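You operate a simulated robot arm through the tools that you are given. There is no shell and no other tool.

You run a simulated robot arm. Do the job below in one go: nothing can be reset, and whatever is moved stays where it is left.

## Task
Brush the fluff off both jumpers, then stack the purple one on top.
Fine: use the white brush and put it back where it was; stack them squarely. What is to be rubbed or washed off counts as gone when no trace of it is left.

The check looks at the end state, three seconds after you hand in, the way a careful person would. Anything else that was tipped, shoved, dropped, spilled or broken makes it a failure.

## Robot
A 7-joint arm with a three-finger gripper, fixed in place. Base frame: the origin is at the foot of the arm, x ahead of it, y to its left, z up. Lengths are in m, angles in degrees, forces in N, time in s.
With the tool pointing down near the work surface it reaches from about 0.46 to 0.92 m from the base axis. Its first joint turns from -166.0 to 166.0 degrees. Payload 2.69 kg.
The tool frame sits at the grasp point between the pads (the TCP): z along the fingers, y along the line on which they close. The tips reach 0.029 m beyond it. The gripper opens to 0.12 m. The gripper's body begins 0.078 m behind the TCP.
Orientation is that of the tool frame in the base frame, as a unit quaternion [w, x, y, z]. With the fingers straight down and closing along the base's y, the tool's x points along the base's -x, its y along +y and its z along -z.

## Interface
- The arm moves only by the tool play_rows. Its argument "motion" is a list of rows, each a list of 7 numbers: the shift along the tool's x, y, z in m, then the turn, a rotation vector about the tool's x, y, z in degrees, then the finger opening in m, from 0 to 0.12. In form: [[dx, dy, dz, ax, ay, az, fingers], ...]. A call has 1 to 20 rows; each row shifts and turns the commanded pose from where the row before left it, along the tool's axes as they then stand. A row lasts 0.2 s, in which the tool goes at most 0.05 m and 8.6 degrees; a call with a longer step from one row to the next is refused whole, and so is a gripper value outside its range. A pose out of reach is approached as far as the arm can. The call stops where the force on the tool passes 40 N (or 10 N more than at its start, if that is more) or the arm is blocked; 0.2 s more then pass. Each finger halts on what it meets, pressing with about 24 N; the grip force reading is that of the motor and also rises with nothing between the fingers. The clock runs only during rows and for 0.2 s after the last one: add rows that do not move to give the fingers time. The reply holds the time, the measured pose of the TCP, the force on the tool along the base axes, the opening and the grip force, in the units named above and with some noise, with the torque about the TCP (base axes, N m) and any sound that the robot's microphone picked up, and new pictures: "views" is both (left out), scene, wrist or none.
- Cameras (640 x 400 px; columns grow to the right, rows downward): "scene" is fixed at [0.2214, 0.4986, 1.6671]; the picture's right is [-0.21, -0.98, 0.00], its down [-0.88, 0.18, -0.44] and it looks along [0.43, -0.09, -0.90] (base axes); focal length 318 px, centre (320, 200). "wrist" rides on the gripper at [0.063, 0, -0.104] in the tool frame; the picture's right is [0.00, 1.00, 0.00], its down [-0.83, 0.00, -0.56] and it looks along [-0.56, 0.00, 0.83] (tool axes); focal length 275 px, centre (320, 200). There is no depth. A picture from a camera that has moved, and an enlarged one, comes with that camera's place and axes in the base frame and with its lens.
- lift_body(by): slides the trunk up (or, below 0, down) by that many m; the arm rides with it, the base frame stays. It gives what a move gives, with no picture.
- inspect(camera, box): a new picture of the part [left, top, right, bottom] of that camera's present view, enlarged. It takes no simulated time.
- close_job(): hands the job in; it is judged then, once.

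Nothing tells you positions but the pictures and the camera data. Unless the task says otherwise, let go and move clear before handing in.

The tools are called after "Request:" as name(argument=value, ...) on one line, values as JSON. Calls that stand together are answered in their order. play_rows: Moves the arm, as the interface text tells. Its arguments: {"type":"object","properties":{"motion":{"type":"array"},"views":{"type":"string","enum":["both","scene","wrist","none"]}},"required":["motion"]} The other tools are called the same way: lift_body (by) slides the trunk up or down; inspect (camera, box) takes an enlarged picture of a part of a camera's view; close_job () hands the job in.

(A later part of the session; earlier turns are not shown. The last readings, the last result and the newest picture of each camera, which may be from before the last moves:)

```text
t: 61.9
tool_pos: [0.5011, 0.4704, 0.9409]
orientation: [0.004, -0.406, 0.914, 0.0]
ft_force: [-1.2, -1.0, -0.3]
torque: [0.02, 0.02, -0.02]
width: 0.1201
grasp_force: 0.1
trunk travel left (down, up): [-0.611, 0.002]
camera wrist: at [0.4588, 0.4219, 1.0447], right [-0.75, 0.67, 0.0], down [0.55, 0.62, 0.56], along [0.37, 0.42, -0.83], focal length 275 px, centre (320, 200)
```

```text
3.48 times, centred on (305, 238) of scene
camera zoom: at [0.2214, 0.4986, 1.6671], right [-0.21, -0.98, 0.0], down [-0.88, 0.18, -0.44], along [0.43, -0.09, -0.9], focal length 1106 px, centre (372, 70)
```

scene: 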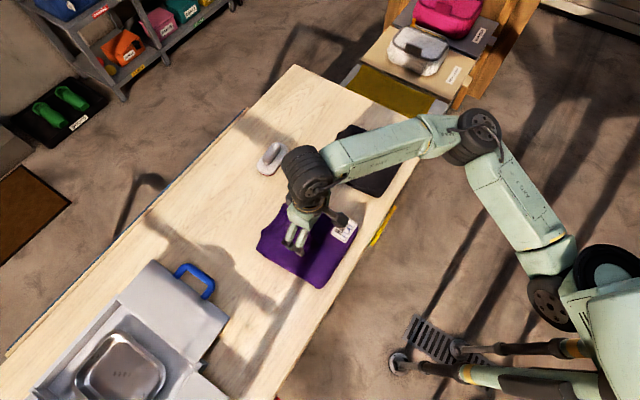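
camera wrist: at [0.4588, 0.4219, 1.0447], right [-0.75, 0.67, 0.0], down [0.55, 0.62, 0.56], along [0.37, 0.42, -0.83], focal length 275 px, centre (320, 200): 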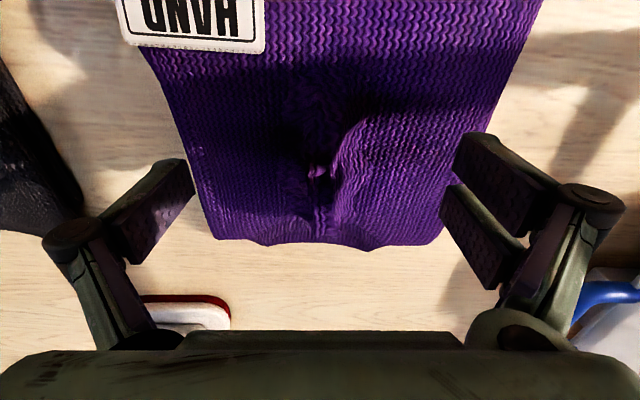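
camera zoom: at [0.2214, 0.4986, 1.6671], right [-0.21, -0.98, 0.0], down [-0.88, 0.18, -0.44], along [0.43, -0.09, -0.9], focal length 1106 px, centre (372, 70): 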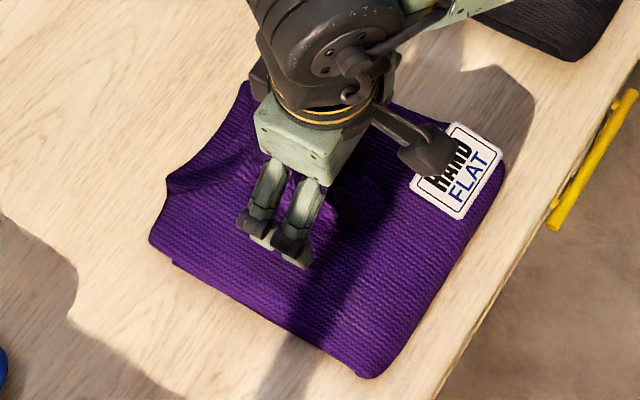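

The fingers are astride the hump, nicely centred. I'll step down until the tips touch the cloth beside it.

Request:
play_rows(motion=[[0, 0, 0.004, 0, 0, 0, 0.12], [0, 0, 0, 0, 0, 0, 0.12]], views="none")

Request:
play_rows(motion=[[0, 0, 0.003, 0, 0, 0, 0.12], [0, 0, 0, 0, 0, 0, 0.12]], views="none")

Request:
play_rows(motion=[[0, 0, 0.003, 0, 0, 0, 0.12], [0, 0, 0, 0, 0, 0, 0.12]], views="none")

```text
t: 62.5
tool_pos: [0.5027, 0.4704, 0.9359]
orientation: [0.004, -0.406, 0.914, 0.001]
ft_force: [-0.5, 0.7, -0.3]
torque: [0.01, 0.04, 0.0]
width: 0.1201
grasp_force: 0.0
trunk travel left (down, up): [-0.611, 0.002]
```

```text
t: 63.1
tool_pos: [0.5022, 0.4696, 0.9329]
orientation: [0.002, -0.406, 0.914, 0.001]
ft_force: [0.6, -0.2, -1.0]
torque: [-0.01, -0.03, -0.01]
width: 0.12
grasp_force: 0.1
trunk travel left (down, up): [-0.611, 0.002]
```

```text
t: 63.7
tool_pos: [0.502, 0.4697, 0.9312]
orientation: [0.002, -0.406, 0.914, 0.001]
ft_force: [-0.1, 0.5, 0.2]
torque: [-0.01, 0.0, 0.01]
width: 0.1196
grasp_force: 0.1
trunk travel left (down, up): [-0.611, 0.002]
```

Request:
play_rows(motion=[[0, 0, 0.003, 0, 0, 0, 0.12], [0, 0, 0, 0, 0, 0, 0.12]], views="none")

Request:
play_rows(motion=[[0, 0, 0.003, 0, 0, 0, 0.12], [0, 0, 0, 0, 0, 0, 0.12]], views="wrist")

Request:
inspect(camera="scene", box=[260, 190, 350, 280])

```text
t: 64.3
tool_pos: [0.5018, 0.4705, 0.9274]
orientation: [0.002, -0.406, 0.914, 0.001]
ft_force: [-0.2, -0.5, -0.2]
torque: [0.0, 0.01, 0.0]
width: 0.12
grasp_force: 0.0
trunk travel left (down, up): [-0.611, 0.002]
```

```text
t: 64.9
tool_pos: [0.5023, 0.4698, 0.924]
orientation: [0.003, -0.406, 0.914, 0.002]
ft_force: [0.0, -0.2, 0.5]
torque: [0.0, -0.01, 0.0]
width: 0.1198
grasp_force: 0.0
trunk travel left (down, up): [-0.611, 0.002]
camera wrist: at [0.4584, 0.4221, 1.0285], right [-0.75, 0.67, 0.0], down [0.55, 0.62, 0.56], along [0.37, 0.42, -0.83], focal length 275 px, centre (320, 200)
```

wrist: 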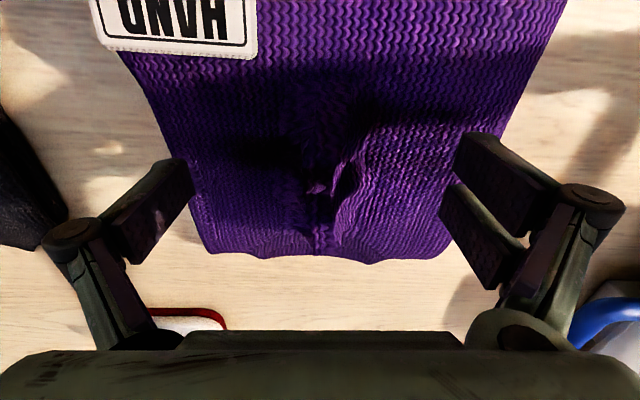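

```text
4.44 times, centred on (305, 235) of scene
camera zoom: at [0.2214, 0.4986, 1.6671], right [-0.21, -0.98, 0.0], down [-0.88, 0.18, -0.44], along [0.43, -0.09, -0.9], focal length 1413 px, centre (387, 44)
```

zoom: 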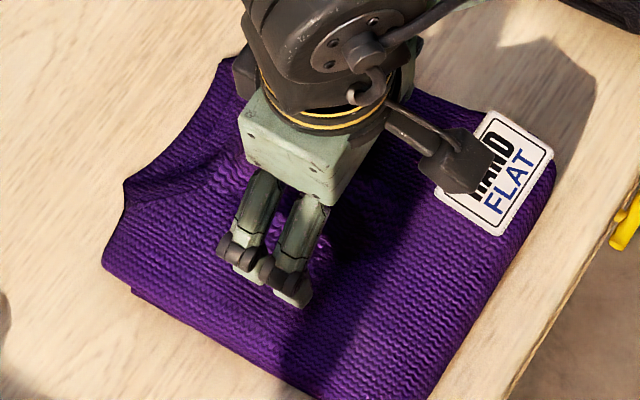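

No touch yet: at full opening the tips are over the sloping margins of the jumper. I'll rise a little, narrow the fingers to 0.085 m, closer to the hump, and come down again.

Request:
play_rows(motion=[[0, 0, -0.012, 0, 0, 0, 0.11], [0, 0, 0, 0, 0, 0, 0.095], [0, 0, 0, 0, 0, 0, 0.085], [0, 0, 0, 0, 0, 0, 0.085]], views="none")

Request:
play_rows(motion=[[0, 0, 0.004, 0, 0, 0, 0.085], [0, 0, 0, 0, 0, 0, 0.085]], views="none")

Request:
play_rows(motion=[[0, 0, 0.004, 0, 0, 0, 0.085], [0, 0, 0, 0, 0, 0, 0.085]], views="wrist")

```text
t: 65.9
tool_pos: [0.5023, 0.4701, 0.9372]
orientation: [0.003, -0.406, 0.914, 0.001]
ft_force: [-0.3, 0.2, 0.6]
torque: [0.03, -0.05, -0.02]
width: 0.0847
grasp_force: 0.1
trunk travel left (down, up): [-0.611, 0.002]
```

```text
t: 66.5
tool_pos: [0.5016, 0.4693, 0.9331]
orientation: [0.002, -0.407, 0.914, 0.001]
ft_force: [-1.5, -1.0, 0.4]
torque: [-0.02, -0.01, 0.0]
width: 0.0848
grasp_force: 0.0
trunk travel left (down, up): [-0.611, 0.002]
```

```text
t: 67.1
tool_pos: [0.501, 0.4687, 0.9297]
orientation: [0.003, -0.406, 0.914, 0.001]
ft_force: [0.3, 0.6, -0.1]
torque: [0.0, -0.02, -0.04]
width: 0.0848
grasp_force: 0.0
trunk travel left (down, up): [-0.611, 0.002]
camera wrist: at [0.4584, 0.422, 1.0326], right [-0.75, 0.67, 0.0], down [0.55, 0.62, 0.56], along [0.37, 0.42, -0.83], focal length 275 px, centre (320, 200)
```

wrist: 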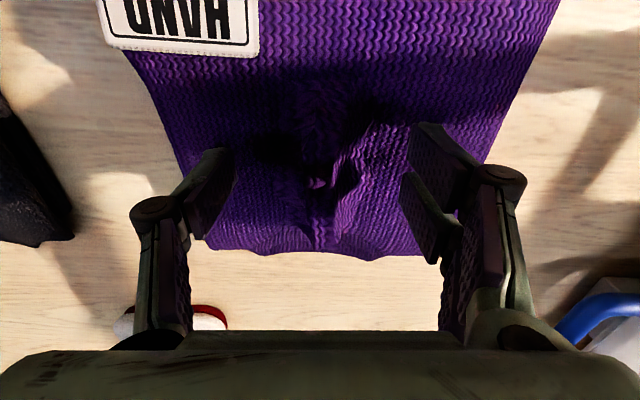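

Still free. I'll continue in small steps.

Request:
play_rows(motion=[[0, 0, 0.003, 0, 0, 0, 0.085], [0, 0, 0, 0, 0, 0, 0.085]], views="none")

Request:
play_rows(motion=[[0, 0, 0.003, 0, 0, 0, 0.085], [0, 0, 0, 0, 0, 0, 0.085]], views="none")

Request:
play_rows(motion=[[0, 0, 0.003, 0, 0, 0, 0.085], [0, 0, 0, 0, 0, 0, 0.085]], views="none")

Request:
inspect(camera="wrist", box=[170, 60, 470, 280])

```text
t: 67.7
tool_pos: [0.5018, 0.4688, 0.9268]
orientation: [0.002, -0.405, 0.914, 0.001]
ft_force: [-0.7, 0.2, -0.9]
torque: [-0.01, -0.03, 0.0]
width: 0.085
grasp_force: 0.0
trunk travel left (down, up): [-0.611, 0.002]
```

```text
t: 68.3
tool_pos: [0.5018, 0.4706, 0.9242]
orientation: [0.002, -0.406, 0.914, 0.001]
ft_force: [-0.3, -1.2, 0.2]
torque: [0.0, -0.04, 0.02]
width: 0.0848
grasp_force: 0.0
trunk travel left (down, up): [-0.611, 0.002]
```

```text
t: 68.9
tool_pos: [0.5017, 0.4702, 0.9199]
orientation: [0.002, -0.406, 0.914, 0.001]
ft_force: [-0.3, -0.4, 0.2]
torque: [-0.01, 0.02, -0.05]
width: 0.0851
grasp_force: 0.0
trunk travel left (down, up): [-0.611, 0.002]
```

```text
1.82 times, centred on (320, 170) of wrist
camera zoom: at [0.4583, 0.4222, 1.0233], right [-0.75, 0.67, 0.0], down [0.55, 0.62, 0.56], along [0.37, 0.42, -0.83], focal length 500 px, centre (320, 254)
```

zoom: 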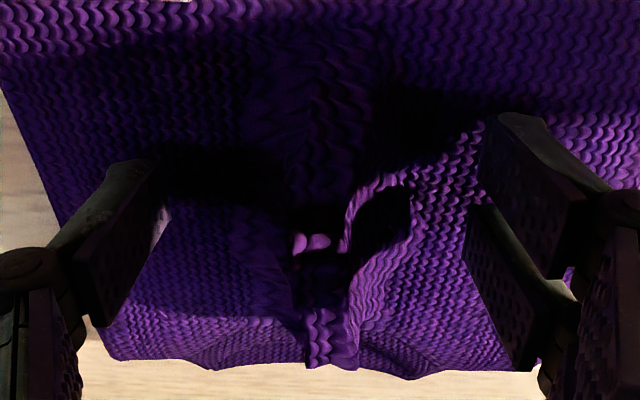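

Request:
play_rows(motion=[[0, 0, 0.003, 0, 0, 0, 0.085], [0, 0, 0, 0, 0, 0, 0.085]], views="none")

Request:
play_rows(motion=[[0, 0, 0.003, 0, 0, 0, 0.085], [0, 0, 0, 0, 0, 0, 0.085]], views="none")

Request:
play_rows(motion=[[0, 0, 0.003, 0, 0, 0, 0.085], [0, 0, 0, 0, 0, 0, 0.085]], views="none")

Request:
inspect(camera="wrist", box=[170, 60, 470, 280])

```text
t: 69.5
tool_pos: [0.5012, 0.4701, 0.9179]
orientation: [0.004, -0.406, 0.914, 0.001]
ft_force: [0.9, 1.3, 12.9]
torque: [0.0, 0.2, 0.01]
width: 0.0871
grasp_force: 4.0
trunk travel left (down, up): [-0.611, 0.002]
```

```text
t: 70.1
tool_pos: [0.5022, 0.4691, 0.9156]
orientation: [0.004, -0.406, 0.914, 0.003]
ft_force: [2.9, 2.8, 28.8]
torque: [0.2, 0.3, -0.31]
width: 0.0942
grasp_force: 10.7
trunk travel left (down, up): [-0.611, 0.002]
```

```text
t: 70.5
tool_pos: [0.5027, 0.4712, 0.9208]
orientation: [0.009, -0.406, 0.914, 0.006]
ft_force: [-0.6, -7.2, 36.0]
torque: [-0.74, 0.16, -0.09]
width: 0.0771
grasp_force: 22.9
trunk travel left (down, up): [-0.611, 0.002]
stopped in row 1: the force on the tool passed its limit at 44 N (the readings are from after the stop); the commanded pose is now the measured one
```

```text
1.82 times, centred on (320, 170) of wrist
camera zoom: at [0.4575, 0.4211, 1.0234], right [-0.74, 0.67, 0.0], down [0.55, 0.61, 0.57], along [0.38, 0.43, -0.82], focal length 500 px, centre (320, 254)
```

zoom: 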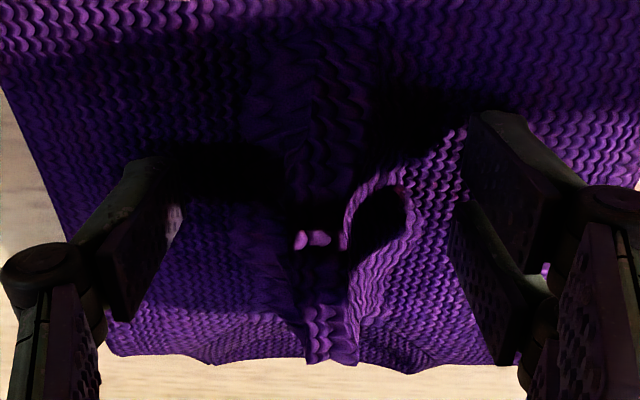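

The tips now rest on the cloth; contact began at TCP z≈0.919 and I pressed a bit much. Backing off 4 mm straight away.

Request:
play_rows(motion=[[0, 0, -0.004, 0, 0, 0, 0.085], [0, 0, 0, 0, 0, 0, 0.085], [0, 0, 0, 0, 0, 0, 0.085]], views="both")

Request:
inspect(camera="wrist", box=[170, 60, 470, 280])

Request:
inspect(camera="scene", box=[240, 180, 370, 295])

```text
t: 71.2
tool_pos: [0.5023, 0.4706, 0.9186]
orientation: [0.006, -0.406, 0.914, 0.004]
ft_force: [-1.3, -2.5, 4.7]
torque: [0.08, 0.12, 0.15]
width: 0.0848
grasp_force: 0.0
trunk travel left (down, up): [-0.611, 0.002]
camera wrist: at [0.4584, 0.4223, 1.0221], right [-0.74, 0.67, 0.0], down [0.55, 0.61, 0.57], along [0.38, 0.42, -0.82], focal length 275 px, centre (320, 200)
```

scene: 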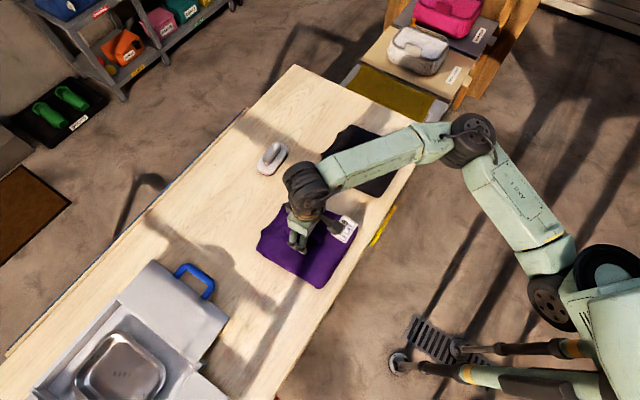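
wrist: 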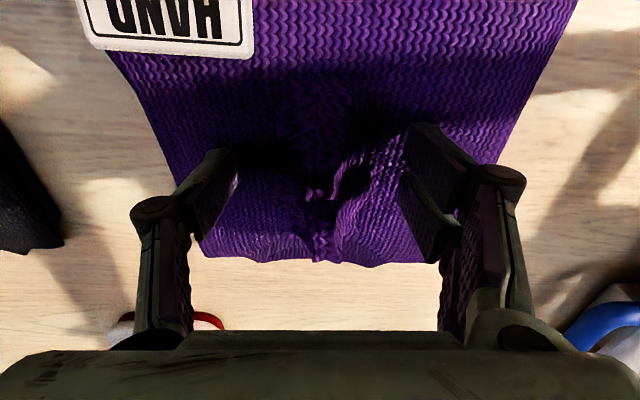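

```text
1.82 times, centred on (320, 170) of wrist
camera zoom: at [0.4584, 0.4223, 1.0221], right [-0.74, 0.67, 0.0], down [0.55, 0.61, 0.57], along [0.38, 0.42, -0.82], focal length 500 px, centre (320, 254)
```

zoom: 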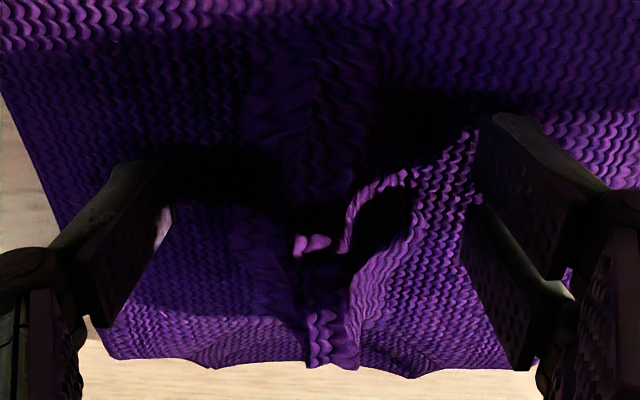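

```text
3.48 times, centred on (305, 238) of scene
camera zoom: at [0.2214, 0.4986, 1.6671], right [-0.21, -0.98, 0.0], down [-0.88, 0.18, -0.44], along [0.43, -0.09, -0.9], focal length 1106 px, centre (372, 70)
```

zoom: 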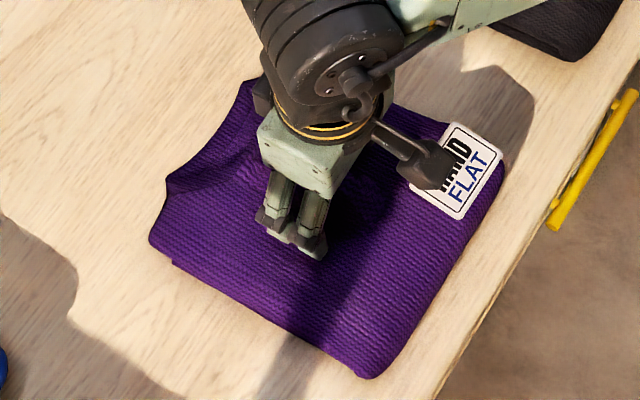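

The jumper stayed in place and the touch is light now. I'll raise 2 mm and close on the hump.

Request:
play_rows(motion=[[0, 0, -0.002, 0, 0, 0, 0.08], [0, 0, 0, 0, 0, 0, 0.06], [0, 0, 0, 0, 0, 0, 0.04], [0, 0, 0, 0, 0, 0, 0.02], [0, 0, 0, 0, 0, 0, 0.0], [0, 0, 0, 0, 0, 0, 0.0], [0, 0, 0, 0, 0, 0, 0.0]], views="both")

Request:
inspect(camera="wrist", box=[170, 60, 470, 280])

Request:
inspect(camera="scene", box=[240, 180, 370, 295])

```text
t: 72.8
tool_pos: [0.5002, 0.4717, 0.9237]
orientation: [0.006, -0.406, 0.914, 0.005]
ft_force: [-4.8, 4.0, 33.6]
torque: [0.02, 0.72, -0.51]
width: 0.0223
grasp_force: 16.3
trunk travel left (down, up): [-0.611, 0.002]
camera wrist: at [0.4565, 0.4221, 1.0274], right [-0.75, 0.67, 0.0], down [0.55, 0.61, 0.57], along [0.38, 0.43, -0.82], focal length 275 px, centre (320, 200)
```

scene: 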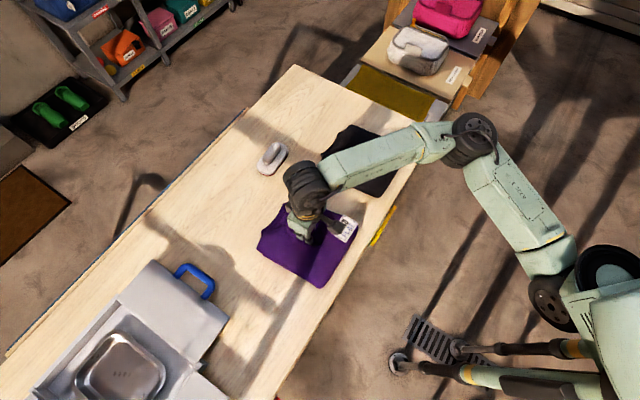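
wrist: 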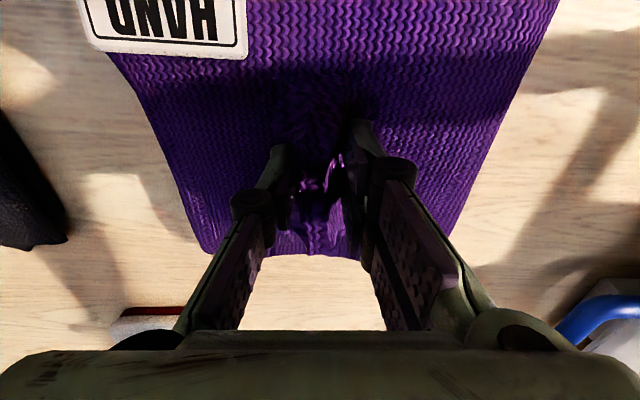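

```text
1.82 times, centred on (320, 170) of wrist
camera zoom: at [0.4565, 0.4221, 1.0274], right [-0.75, 0.67, 0.0], down [0.55, 0.61, 0.57], along [0.38, 0.43, -0.82], focal length 500 px, centre (320, 254)
```

zoom: 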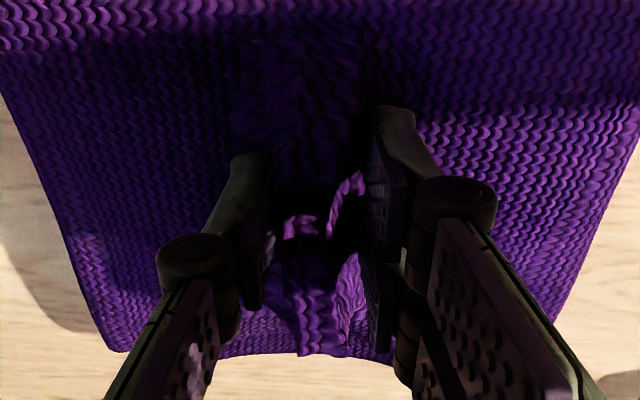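

```text
3.48 times, centred on (305, 238) of scene
camera zoom: at [0.2214, 0.4986, 1.6671], right [-0.21, -0.98, 0.0], down [-0.88, 0.18, -0.44], along [0.43, -0.09, -0.9], focal length 1106 px, centre (372, 70)
```

zoom: 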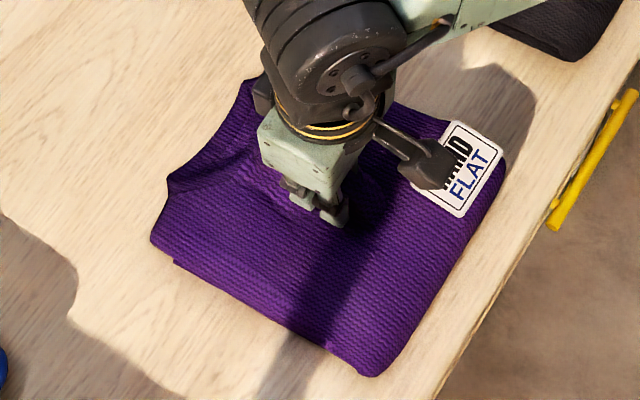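

The fingers have closed on the hump (0.022 m), but the tips are pressing on its slope. I'll ease upward a few mm, let the grip settle and read the forces.

Request:
play_rows(motion=[[0, 0, -0.002, 0, 0, 0, 0.0], [0, 0, -0.001, 0, 0, 0, 0.0], [0, 0, 0, 0, 0, 0, 0.0], [0, 0, 0, 0, 0, 0, 0.0]], views="none")

```text
t: 73.8
tool_pos: [0.501, 0.4709, 0.9245]
orientation: [0.005, -0.406, 0.914, 0.003]
ft_force: [-8.2, 2.1, 13.7]
torque: [0.02, 0.76, -0.51]
width: 0.021
grasp_force: 24.2
trunk travel left (down, up): [-0.611, 0.002]
```

The grip is now firm at 24 N with less load. Lifting slowly to see if the jumper comes along.

Request:
play_rows(motion=[[0, 0, -0.003, 0, 0, 0, 0.0], [0, 0, -0.004, 0, 0, 0, 0.0], [0, 0, -0.004, 0, 0, 0, 0.0], [0, 0, -0.004, 0, 0, 0, 0.0], [0, 0, 0, 0, 0, 0, 0.0]], views="both")

Request:
inspect(camera="scene", box=[240, 180, 370, 295])

Request:
inspect(camera="wrist", box=[170, 60, 470, 280])

```text
t: 75.0
tool_pos: [0.5029, 0.4707, 0.9381]
orientation: [0.005, -0.406, 0.914, 0.002]
ft_force: [0.0, 0.7, -3.7]
torque: [-0.01, 0.02, 0.05]
width: 0.0197
grasp_force: 23.7
trunk travel left (down, up): [-0.611, 0.002]
camera wrist: at [0.4592, 0.4228, 1.0416], right [-0.74, 0.67, 0.0], down [0.55, 0.61, 0.57], along [0.38, 0.42, -0.82], focal length 275 px, centre (320, 200)
```

scene: 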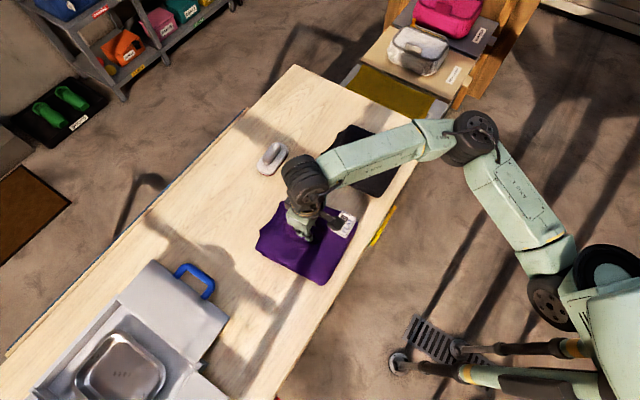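
wrist: 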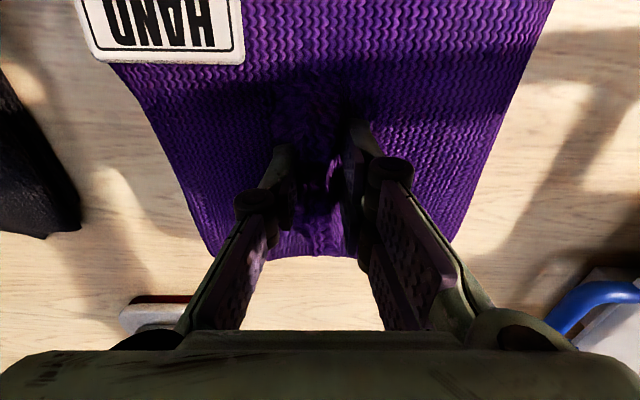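

```text
3.48 times, centred on (305, 238) of scene
camera zoom: at [0.2214, 0.4986, 1.6671], right [-0.21, -0.98, 0.0], down [-0.88, 0.18, -0.44], along [0.43, -0.09, -0.9], focal length 1106 px, centre (372, 70)
```

zoom: 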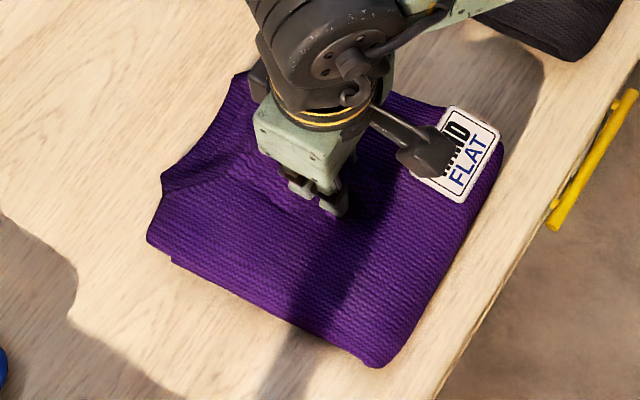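

```text
1.82 times, centred on (320, 170) of wrist
camera zoom: at [0.4592, 0.4228, 1.0416], right [-0.74, 0.67, 0.0], down [0.55, 0.61, 0.57], along [0.38, 0.42, -0.82], focal length 500 px, centre (320, 254)
```

zoom: 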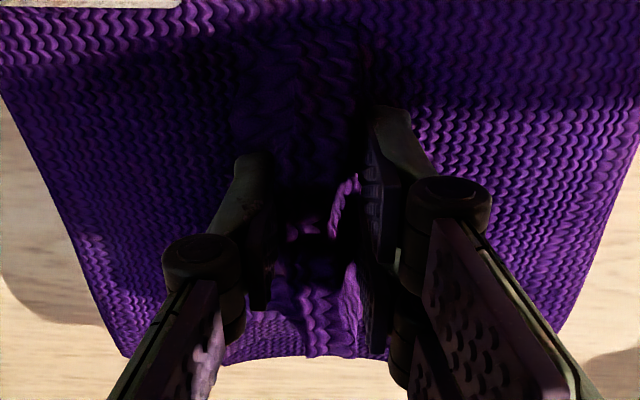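

The jumper is off the table, hanging level, at about 0.38 kg. I'll raise it clear and then carry it slowly over by the measured offset.

Request:
play_rows(motion=[[0, 0, -0.015, 0, 0, 0, 0.0], [0, 0, -0.025, 0, 0, 0, 0.0], [0, 0, -0.025, 0, 0, 0, 0.0], [0, 0, -0.025, 0, 0, 0, 0.0], [0, 0, -0.015, 0, 0, 0, 0.0], [0, 0, 0, 0, 0, 0, 0.0]], views="both")

Request:
inspect(camera="scene", box=[240, 150, 380, 290])

```text
t: 76.5
tool_pos: [0.5024, 0.4699, 1.0443]
orientation: [0.004, -0.406, 0.914, 0.003]
ft_force: [0.7, 0.4, -3.5]
torque: [-0.04, 0.05, 0.01]
width: 0.02
grasp_force: 24.3
trunk travel left (down, up): [-0.611, 0.002]
camera wrist: at [0.4579, 0.4214, 1.1472], right [-0.74, 0.67, 0.0], down [0.55, 0.61, 0.57], along [0.38, 0.42, -0.82], focal length 275 px, centre (320, 200)
```

scene: 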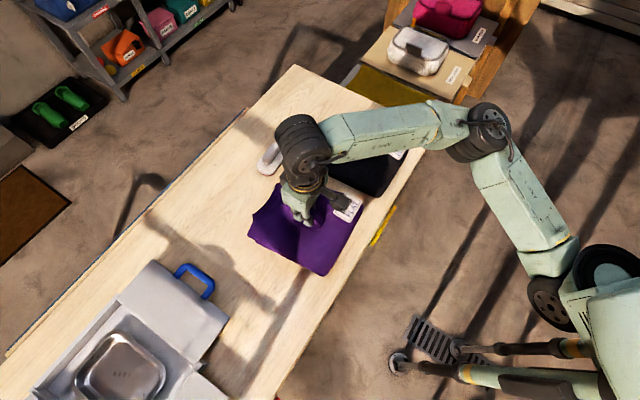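
wrist: 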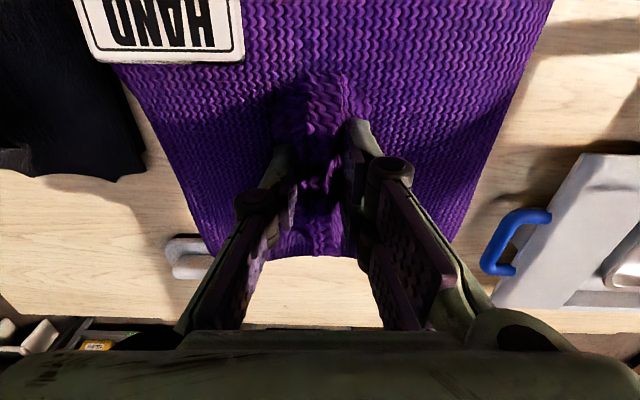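

```text
2.86 times, centred on (310, 220) of scene
camera zoom: at [0.2214, 0.4986, 1.6671], right [-0.21, -0.98, 0.0], down [-0.88, 0.18, -0.44], along [0.43, -0.09, -0.9], focal length 908 px, centre (349, 143)
```

zoom: 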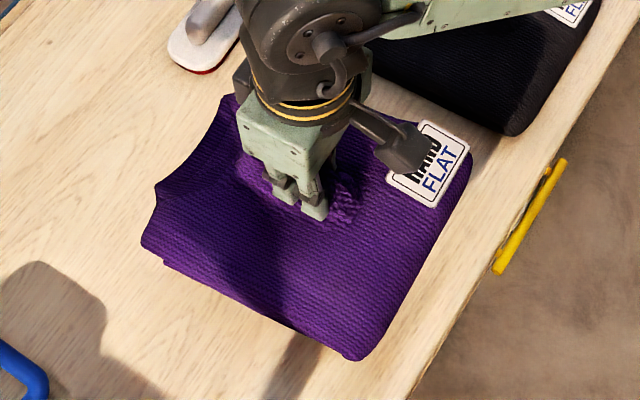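

It hangs level and well clear of everything. Now carrying it over to above the black jumper.

Request:
play_rows(motion=[[0.0015, -0.0298, 0, 0, 0, 0, 0.0], [0.0015, -0.0298, 0, 0, 0, 0, 0.0], [0.0015, -0.0298, 0, 0, 0, 0, 0.0], [0.0015, -0.0298, 0, 0, 0, 0, 0.0], [0.0015, -0.0298, 0, 0, 0, 0, 0.0], [0.0015, -0.0298, 0, 0, 0, 0, 0.0], [0.0015, -0.0298, 0, 0, 0, 0, 0.0], [0.0015, -0.0298, 0, 0, 0, 0, 0.0], [0.0015, -0.0298, 0, 0, 0, 0, 0.0], [0.0015, -0.0298, 0, 0, 0, 0, 0.0], [0, 0, 0, 0, 0, 0, 0.0], [0, 0, 0, 0, 0, 0, 0.0]], views="both")

Request:
inspect(camera="scene", box=[290, 90, 430, 210])

```text
t: 79.0
tool_pos: [0.7136, 0.2603, 1.0439]
orientation: [0.005, -0.405, 0.914, 0.003]
ft_force: [-0.1, 0.5, -2.8]
torque: [-0.07, 0.02, -0.01]
width: 0.02
grasp_force: 23.9
trunk travel left (down, up): [-0.611, 0.002]
camera wrist: at [0.6694, 0.2112, 1.1461], right [-0.74, 0.67, 0.0], down [0.55, 0.61, 0.57], along [0.38, 0.42, -0.82], focal length 275 px, centre (320, 200)
```

scene: 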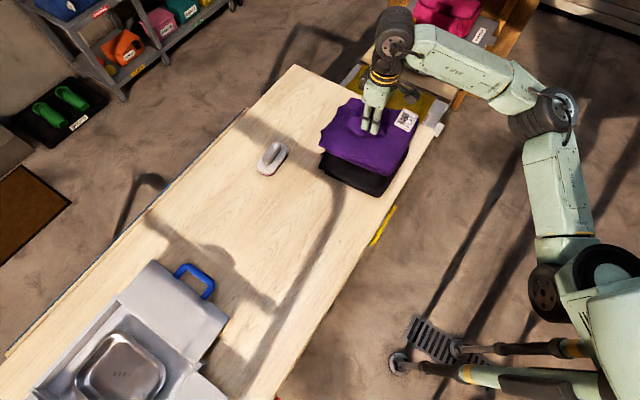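
wrist: 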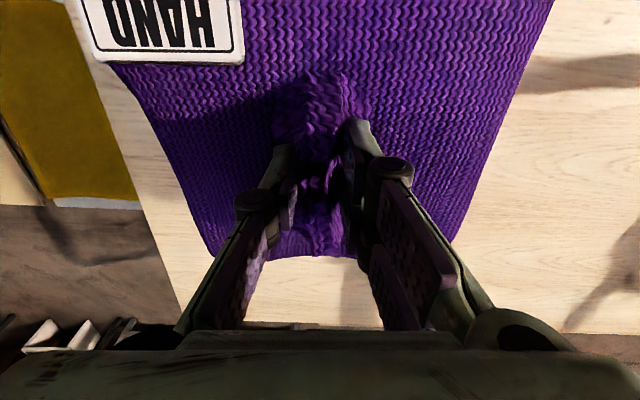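

```text
3.33 times, centred on (360, 150) of scene
camera zoom: at [0.2214, 0.4986, 1.6671], right [-0.21, -0.98, 0.0], down [-0.88, 0.18, -0.44], along [0.43, -0.09, -0.9], focal length 1060 px, centre (187, 367)
```

zoom: 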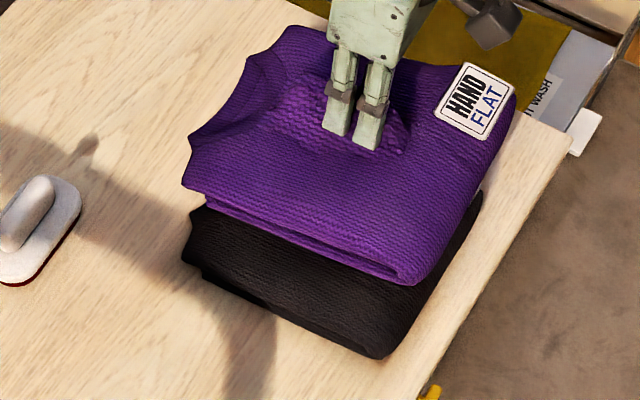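

It hovers squarely over the black jumper, both labels at the same corner. I'll lower it gently, watching for the weight to come off.

Request:
play_rows(motion=[[0, 0, 0.015, 0, 0, 0, 0.0], [0, 0, 0.015, 0, 0, 0, 0.0], [0, 0, 0.01, 0, 0, 0, 0.0], [0, 0, 0, 0, 0, 0, 0.0]], views="scene")

Request:
inspect(camera="scene", box=[290, 90, 430, 210])

```text
t: 80.0
tool_pos: [0.7132, 0.2595, 1.0024]
orientation: [0.005, -0.405, 0.914, 0.003]
ft_force: [-0.2, -0.4, -2.7]
torque: [-0.05, 0.05, 0.03]
width: 0.02
grasp_force: 23.8
trunk travel left (down, up): [-0.611, 0.002]
```

scene: 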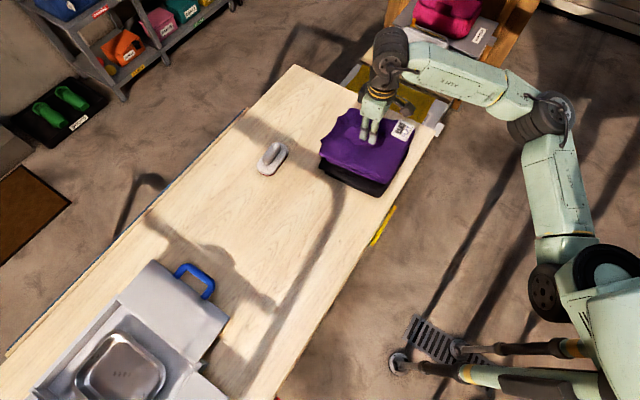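

```text
3.33 times, centred on (360, 150) of scene
camera zoom: at [0.2214, 0.4986, 1.6671], right [-0.21, -0.98, 0.0], down [-0.88, 0.18, -0.44], along [0.43, -0.09, -0.9], focal length 1060 px, centre (187, 367)
```

zoom: 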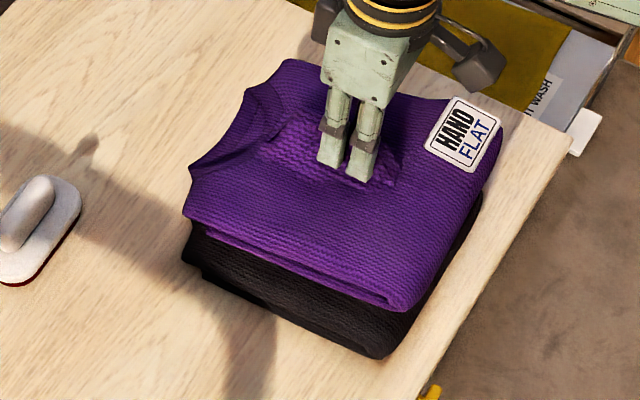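

The outlines agree within a few mm. Lowering further in small steps.

Request:
play_rows(motion=[[0, 0, 0.006, 0, 0, 0, 0.0], [0, 0, 0.004, 0, 0, 0, 0.0], [0, 0, 0, 0, 0, 0, 0.0]], views="none")

Request:
play_rows(motion=[[0, 0, 0.004, 0, 0, 0, 0.0], [0, 0, 0, 0, 0, 0, 0.0]], views="none")

```text
t: 80.8
tool_pos: [0.7119, 0.2597, 0.9922]
orientation: [0.005, -0.406, 0.914, 0.003]
ft_force: [-0.1, 0.5, -3.8]
torque: [-0.05, 0.05, 0.0]
width: 0.0198
grasp_force: 23.7
trunk travel left (down, up): [-0.611, 0.002]
```

```text
t: 81.5
tool_pos: [0.7142, 0.2593, 0.9888]
orientation: [0.006, -0.406, 0.914, 0.004]
ft_force: [0.1, -0.4, -4.8]
torque: [-0.06, 0.0, -0.01]
width: 0.0199
grasp_force: 23.7
trunk travel left (down, up): [-0.611, 0.002]
```

Request:
play_rows(motion=[[0, 0, 0.004, 0, 0, 0, 0.0], [0, 0, 0, 0, 0, 0, 0.0]], views="none")

Request:
play_rows(motion=[[0, 0, 0.004, 0, 0, 0, 0.0], [0, 0, 0, 0, 0, 0, 0.0]], views="scene")

Request:
inspect(camera="scene", box=[290, 90, 430, 210])

```text
t: 82.0
tool_pos: [0.7133, 0.2601, 0.9855]
orientation: [0.005, -0.406, 0.914, 0.004]
ft_force: [0.8, 0.2, -4.4]
torque: [-0.02, 0.06, 0.02]
width: 0.0198
grasp_force: 23.9
trunk travel left (down, up): [-0.611, 0.002]
```

```text
t: 82.7
tool_pos: [0.7127, 0.2595, 0.9803]
orientation: [0.006, -0.406, 0.914, 0.003]
ft_force: [0.1, 0.9, -4.8]
torque: [-0.03, 0.03, -0.01]
width: 0.0199
grasp_force: 23.8
trunk travel left (down, up): [-0.611, 0.002]
```

scene: 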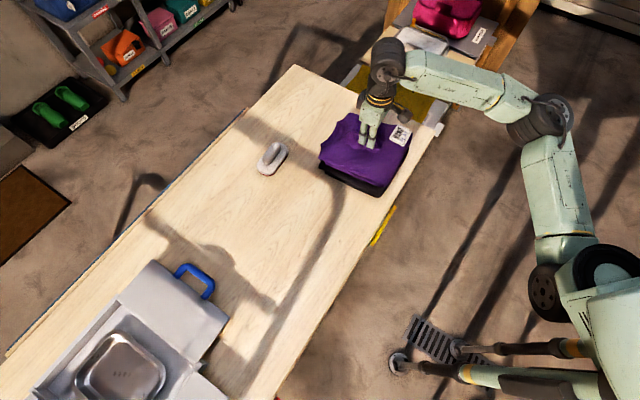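

```text
3.33 times, centred on (360, 150) of scene
camera zoom: at [0.2214, 0.4986, 1.6671], right [-0.21, -0.98, 0.0], down [-0.88, 0.18, -0.44], along [0.43, -0.09, -0.9], focal length 1060 px, centre (187, 367)
```

zoom: 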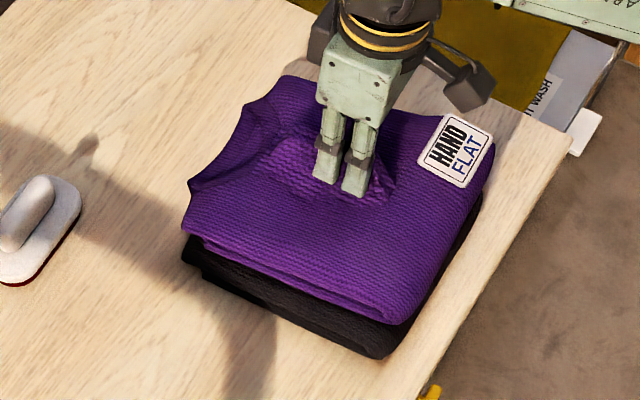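

Still hanging free, so there is more room. Continuing down.

Request:
play_rows(motion=[[0, 0, 0.004, 0, 0, 0, 0.0], [0, 0, 0, 0, 0, 0, 0.0]], views="none")

Request:
play_rows(motion=[[0, 0, 0.004, 0, 0, 0, 0.0], [0, 0, 0, 0, 0, 0, 0.0]], views="none")

```text
t: 83.2
tool_pos: [0.7138, 0.2598, 0.9772]
orientation: [0.004, -0.406, 0.914, 0.003]
ft_force: [-0.1, 0.5, -4.0]
torque: [0.0, 0.04, 0.01]
width: 0.0199
grasp_force: 23.8
trunk travel left (down, up): [-0.611, 0.002]
```

```text
t: 83.8
tool_pos: [0.714, 0.2605, 0.9721]
orientation: [0.005, -0.406, 0.914, 0.004]
ft_force: [0.5, 0.5, -3.8]
torque: [-0.05, 0.08, 0.02]
width: 0.0198
grasp_force: 24.1
trunk travel left (down, up): [-0.611, 0.002]
```

Request:
play_rows(motion=[[0, 0, 0.003, 0, 0, 0, 0.0], [0, 0, 0, 0, 0, 0, 0.0]], views="none")

Request:
play_rows(motion=[[0, 0, 0.003, 0, 0, 0, 0.0], [0, 0, 0, 0, 0, 0, 0.0]], views="scene")

Request:
inspect(camera="scene", box=[290, 90, 430, 210])

```text
t: 84.5
tool_pos: [0.7134, 0.2609, 0.9714]
orientation: [0.005, -0.405, 0.914, 0.003]
ft_force: [1.1, 1.3, 1.3]
torque: [-0.36, 0.24, 0.02]
width: 0.0196
grasp_force: 24.3
trunk travel left (down, up): [-0.611, 0.002]
```

```text
t: 85.0
tool_pos: [0.7126, 0.2597, 0.9692]
orientation: [0.008, -0.406, 0.914, 0.004]
ft_force: [10.1, 5.8, 25.9]
torque: [-0.33, 0.69, 0.04]
width: 0.0199
grasp_force: 23.9
trunk travel left (down, up): [-0.611, 0.002]
```

scene: 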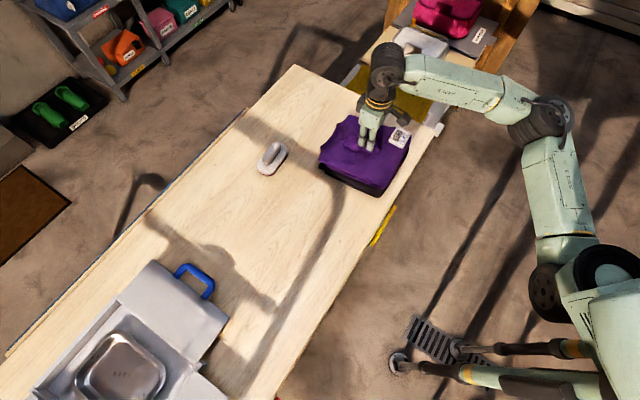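

```text
3.33 times, centred on (360, 150) of scene
camera zoom: at [0.2214, 0.4986, 1.6671], right [-0.21, -0.98, 0.0], down [-0.88, 0.18, -0.44], along [0.43, -0.09, -0.9], focal length 1060 px, centre (187, 367)
```

zoom: 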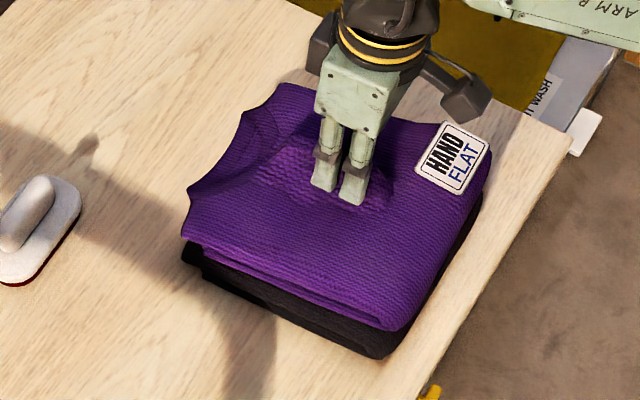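

The purple jumper now rests on the black one (contact at TCP z≈0.971), and the corners match within a few mm. I'll relieve the pressing by 1.5 mm, then open slowly.

Request:
play_rows(motion=[[0, 0, -0.002, 0, 0, 0, 0.0], [0, 0, 0, 0, 0, 0, 0.0], [0, 0, 0, 0, 0, 0, 0.0]], views="none")

```text
t: 85.8
tool_pos: [0.7135, 0.2604, 0.9707]
orientation: [0.008, -0.405, 0.914, 0.004]
ft_force: [12.9, 10.2, 21.3]
torque: [0.67, -0.54, -0.06]
width: 0.0198
grasp_force: 23.9
trunk travel left (down, up): [-0.611, 0.002]
```

Request:
play_rows(motion=[[0, 0, -0.002, 0, 0, 0, 0.0], [0, 0, 0, 0, 0, 0, 0.0], [0, 0, 0, 0, 0, 0, 0.0]], views="both")

Request:
inspect(camera="scene", box=[310, 100, 420, 200])

```text
t: 86.7
tool_pos: [0.7123, 0.2595, 0.9696]
orientation: [0.004, -0.406, 0.914, 0.002]
ft_force: [0.2, 3.4, 3.3]
torque: [0.47, -0.3, 0.0]
width: 0.02
grasp_force: 24.0
trunk travel left (down, up): [-0.611, 0.002]
camera wrist: at [0.6688, 0.2115, 1.0737], right [-0.75, 0.67, 0.0], down [0.55, 0.62, 0.56], along [0.37, 0.42, -0.83], focal length 275 px, centre (320, 200)
```

scene: 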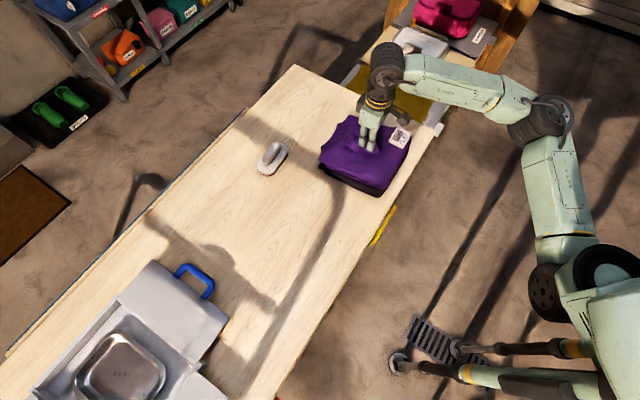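
wrist: 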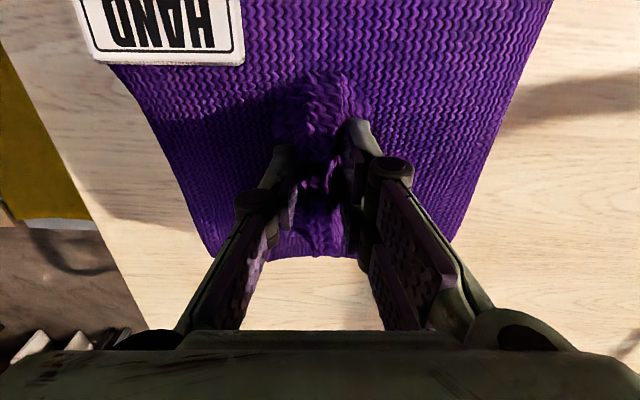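

```text
4.00 times, centred on (365, 150) of scene
camera zoom: at [0.2214, 0.4986, 1.6671], right [-0.21, -0.98, 0.0], down [-0.88, 0.18, -0.44], along [0.43, -0.09, -0.9], focal length 1271 px, centre (140, 400)
```

zoom: 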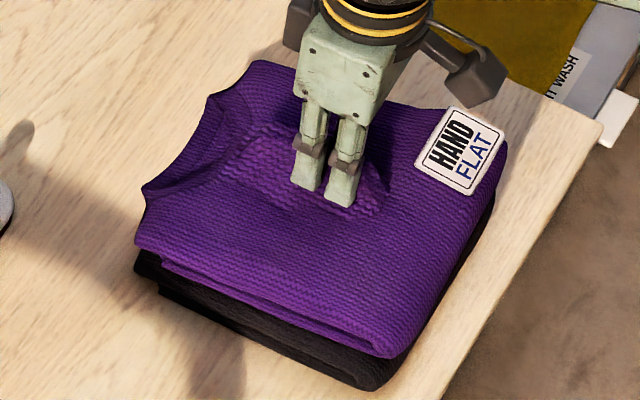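

The load is now small, with the jumper resting on the other. Opening slowly.

Request:
play_rows(motion=[[0, 0, 0, 0, 0, 0, 0.024], [0, 0, 0, 0, 0, 0, 0.03], [0, 0, 0, 0, 0, 0, 0.036], [0, 0, 0, 0, 0, 0, 0.042], [0, 0, 0, 0, 0, 0, 0.048], [0, 0, 0, 0, 0, 0, 0.048]], views="both")

Request:
inspect(camera="scene", box=[310, 100, 420, 200])

```text
t: 88.0
tool_pos: [0.7143, 0.2598, 0.97]
orientation: [0.005, -0.407, 0.914, 0.004]
ft_force: [0.2, -0.5, 0.4]
torque: [-0.04, 0.01, -0.01]
width: 0.0482
grasp_force: 0.0
trunk travel left (down, up): [-0.611, 0.002]
camera wrist: at [0.6693, 0.2114, 1.0744], right [-0.74, 0.67, 0.0], down [0.55, 0.61, 0.57], along [0.38, 0.42, -0.82], focal length 275 px, centre (320, 200)
```

scene: 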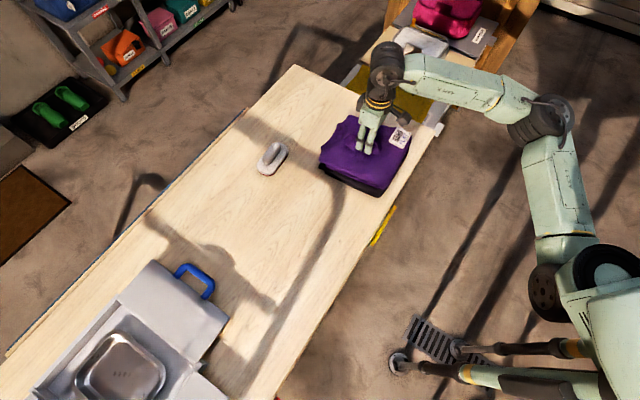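
wrist: 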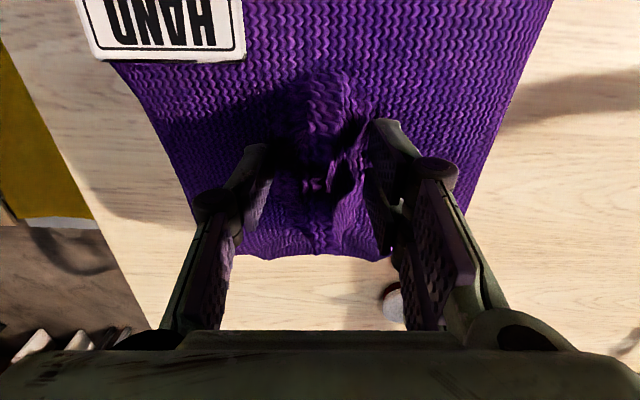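

```text
4.00 times, centred on (365, 150) of scene
camera zoom: at [0.2214, 0.4986, 1.6671], right [-0.21, -0.98, 0.0], down [-0.88, 0.18, -0.44], along [0.43, -0.09, -0.9], focal length 1271 px, centre (140, 400)
```

zoom: 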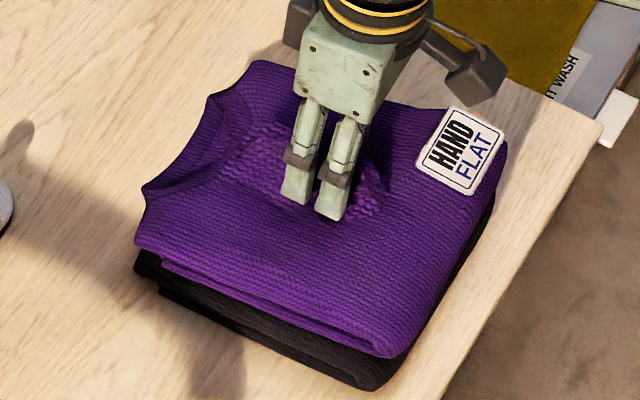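

It has been released and stayed put. I'll rise straight up and move clear to check the stack.

Request:
play_rows(motion=[[0, 0, 0, 0, 0, 0, 0.06], [0, 0, -0.01, 0, 0, 0, 0.07], [0, 0, -0.03, 0, 0, 0, 0.08], [0, 0, -0.04, 0, 0, 0, 0.1], [0, 0, -0.03, 0, 0, 0, 0.12], [0.045, 0, -0.01, 0, 0, 0, 0.12], [0.045, 0, 0, 0, 0, 0, 0.12], [0, 0, 0, 0, 0, 0, 0.12]], views="both")

Request:
inspect(camera="scene", box=[310, 100, 420, 200])

Request:
inspect(camera="wrist", box=[170, 30, 490, 280])

```text
t: 89.8
tool_pos: [0.6517, 0.1916, 1.0904]
orientation: [0.005, -0.406, 0.914, 0.003]
ft_force: [0.5, -0.6, -0.1]
torque: [0.02, -0.02, 0.01]
width: 0.1202
grasp_force: 0.1
trunk travel left (down, up): [-0.611, 0.002]
camera wrist: at [0.6076, 0.1436, 1.193], right [-0.74, 0.67, 0.0], down [0.55, 0.61, 0.57], along [0.38, 0.42, -0.82], focal length 275 px, centre (320, 200)
```

scene: 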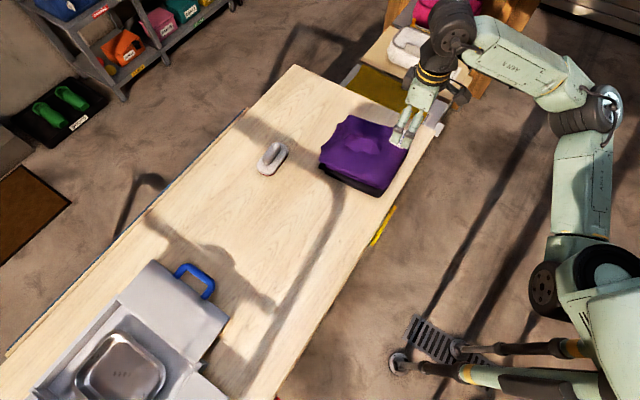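
wrist: 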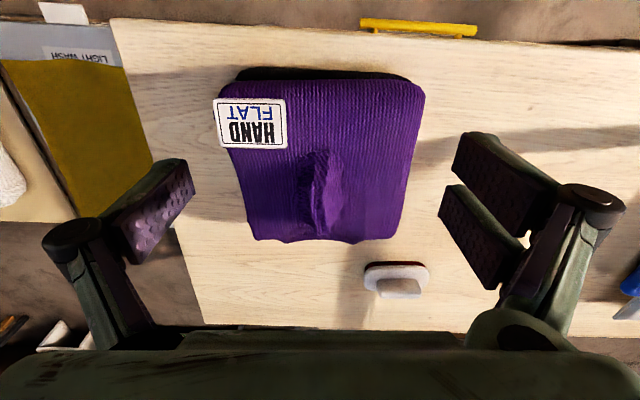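

```text
4.00 times, centred on (365, 150) of scene
camera zoom: at [0.2214, 0.4986, 1.6671], right [-0.21, -0.98, 0.0], down [-0.88, 0.18, -0.44], along [0.43, -0.09, -0.9], focal length 1271 px, centre (140, 400)
```

zoom: 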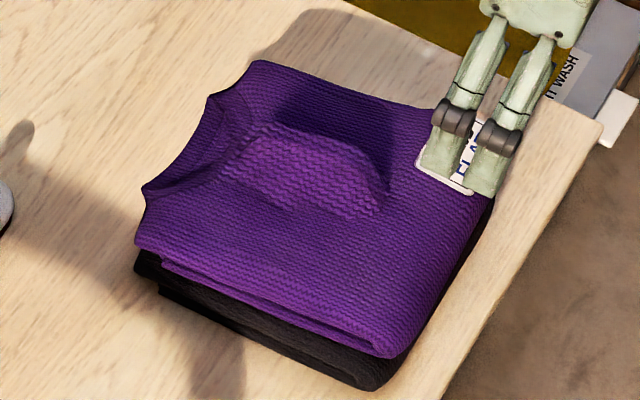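

```text
1.60 times, centred on (330, 155) of wrist
camera zoom: at [0.6076, 0.1436, 1.193], right [-0.74, 0.67, 0.0], down [0.55, 0.61, 0.57], along [0.38, 0.42, -0.82], focal length 440 px, centre (304, 272)
```

zoom: 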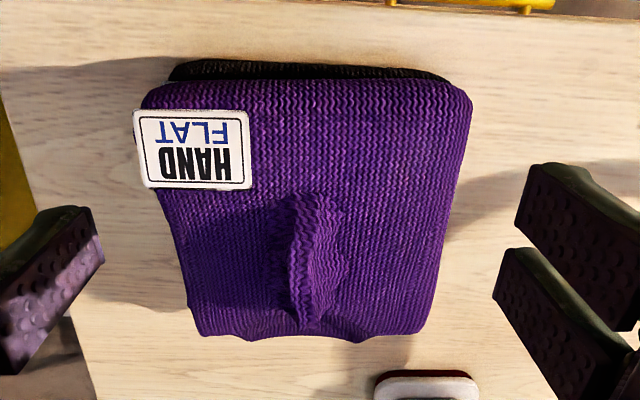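

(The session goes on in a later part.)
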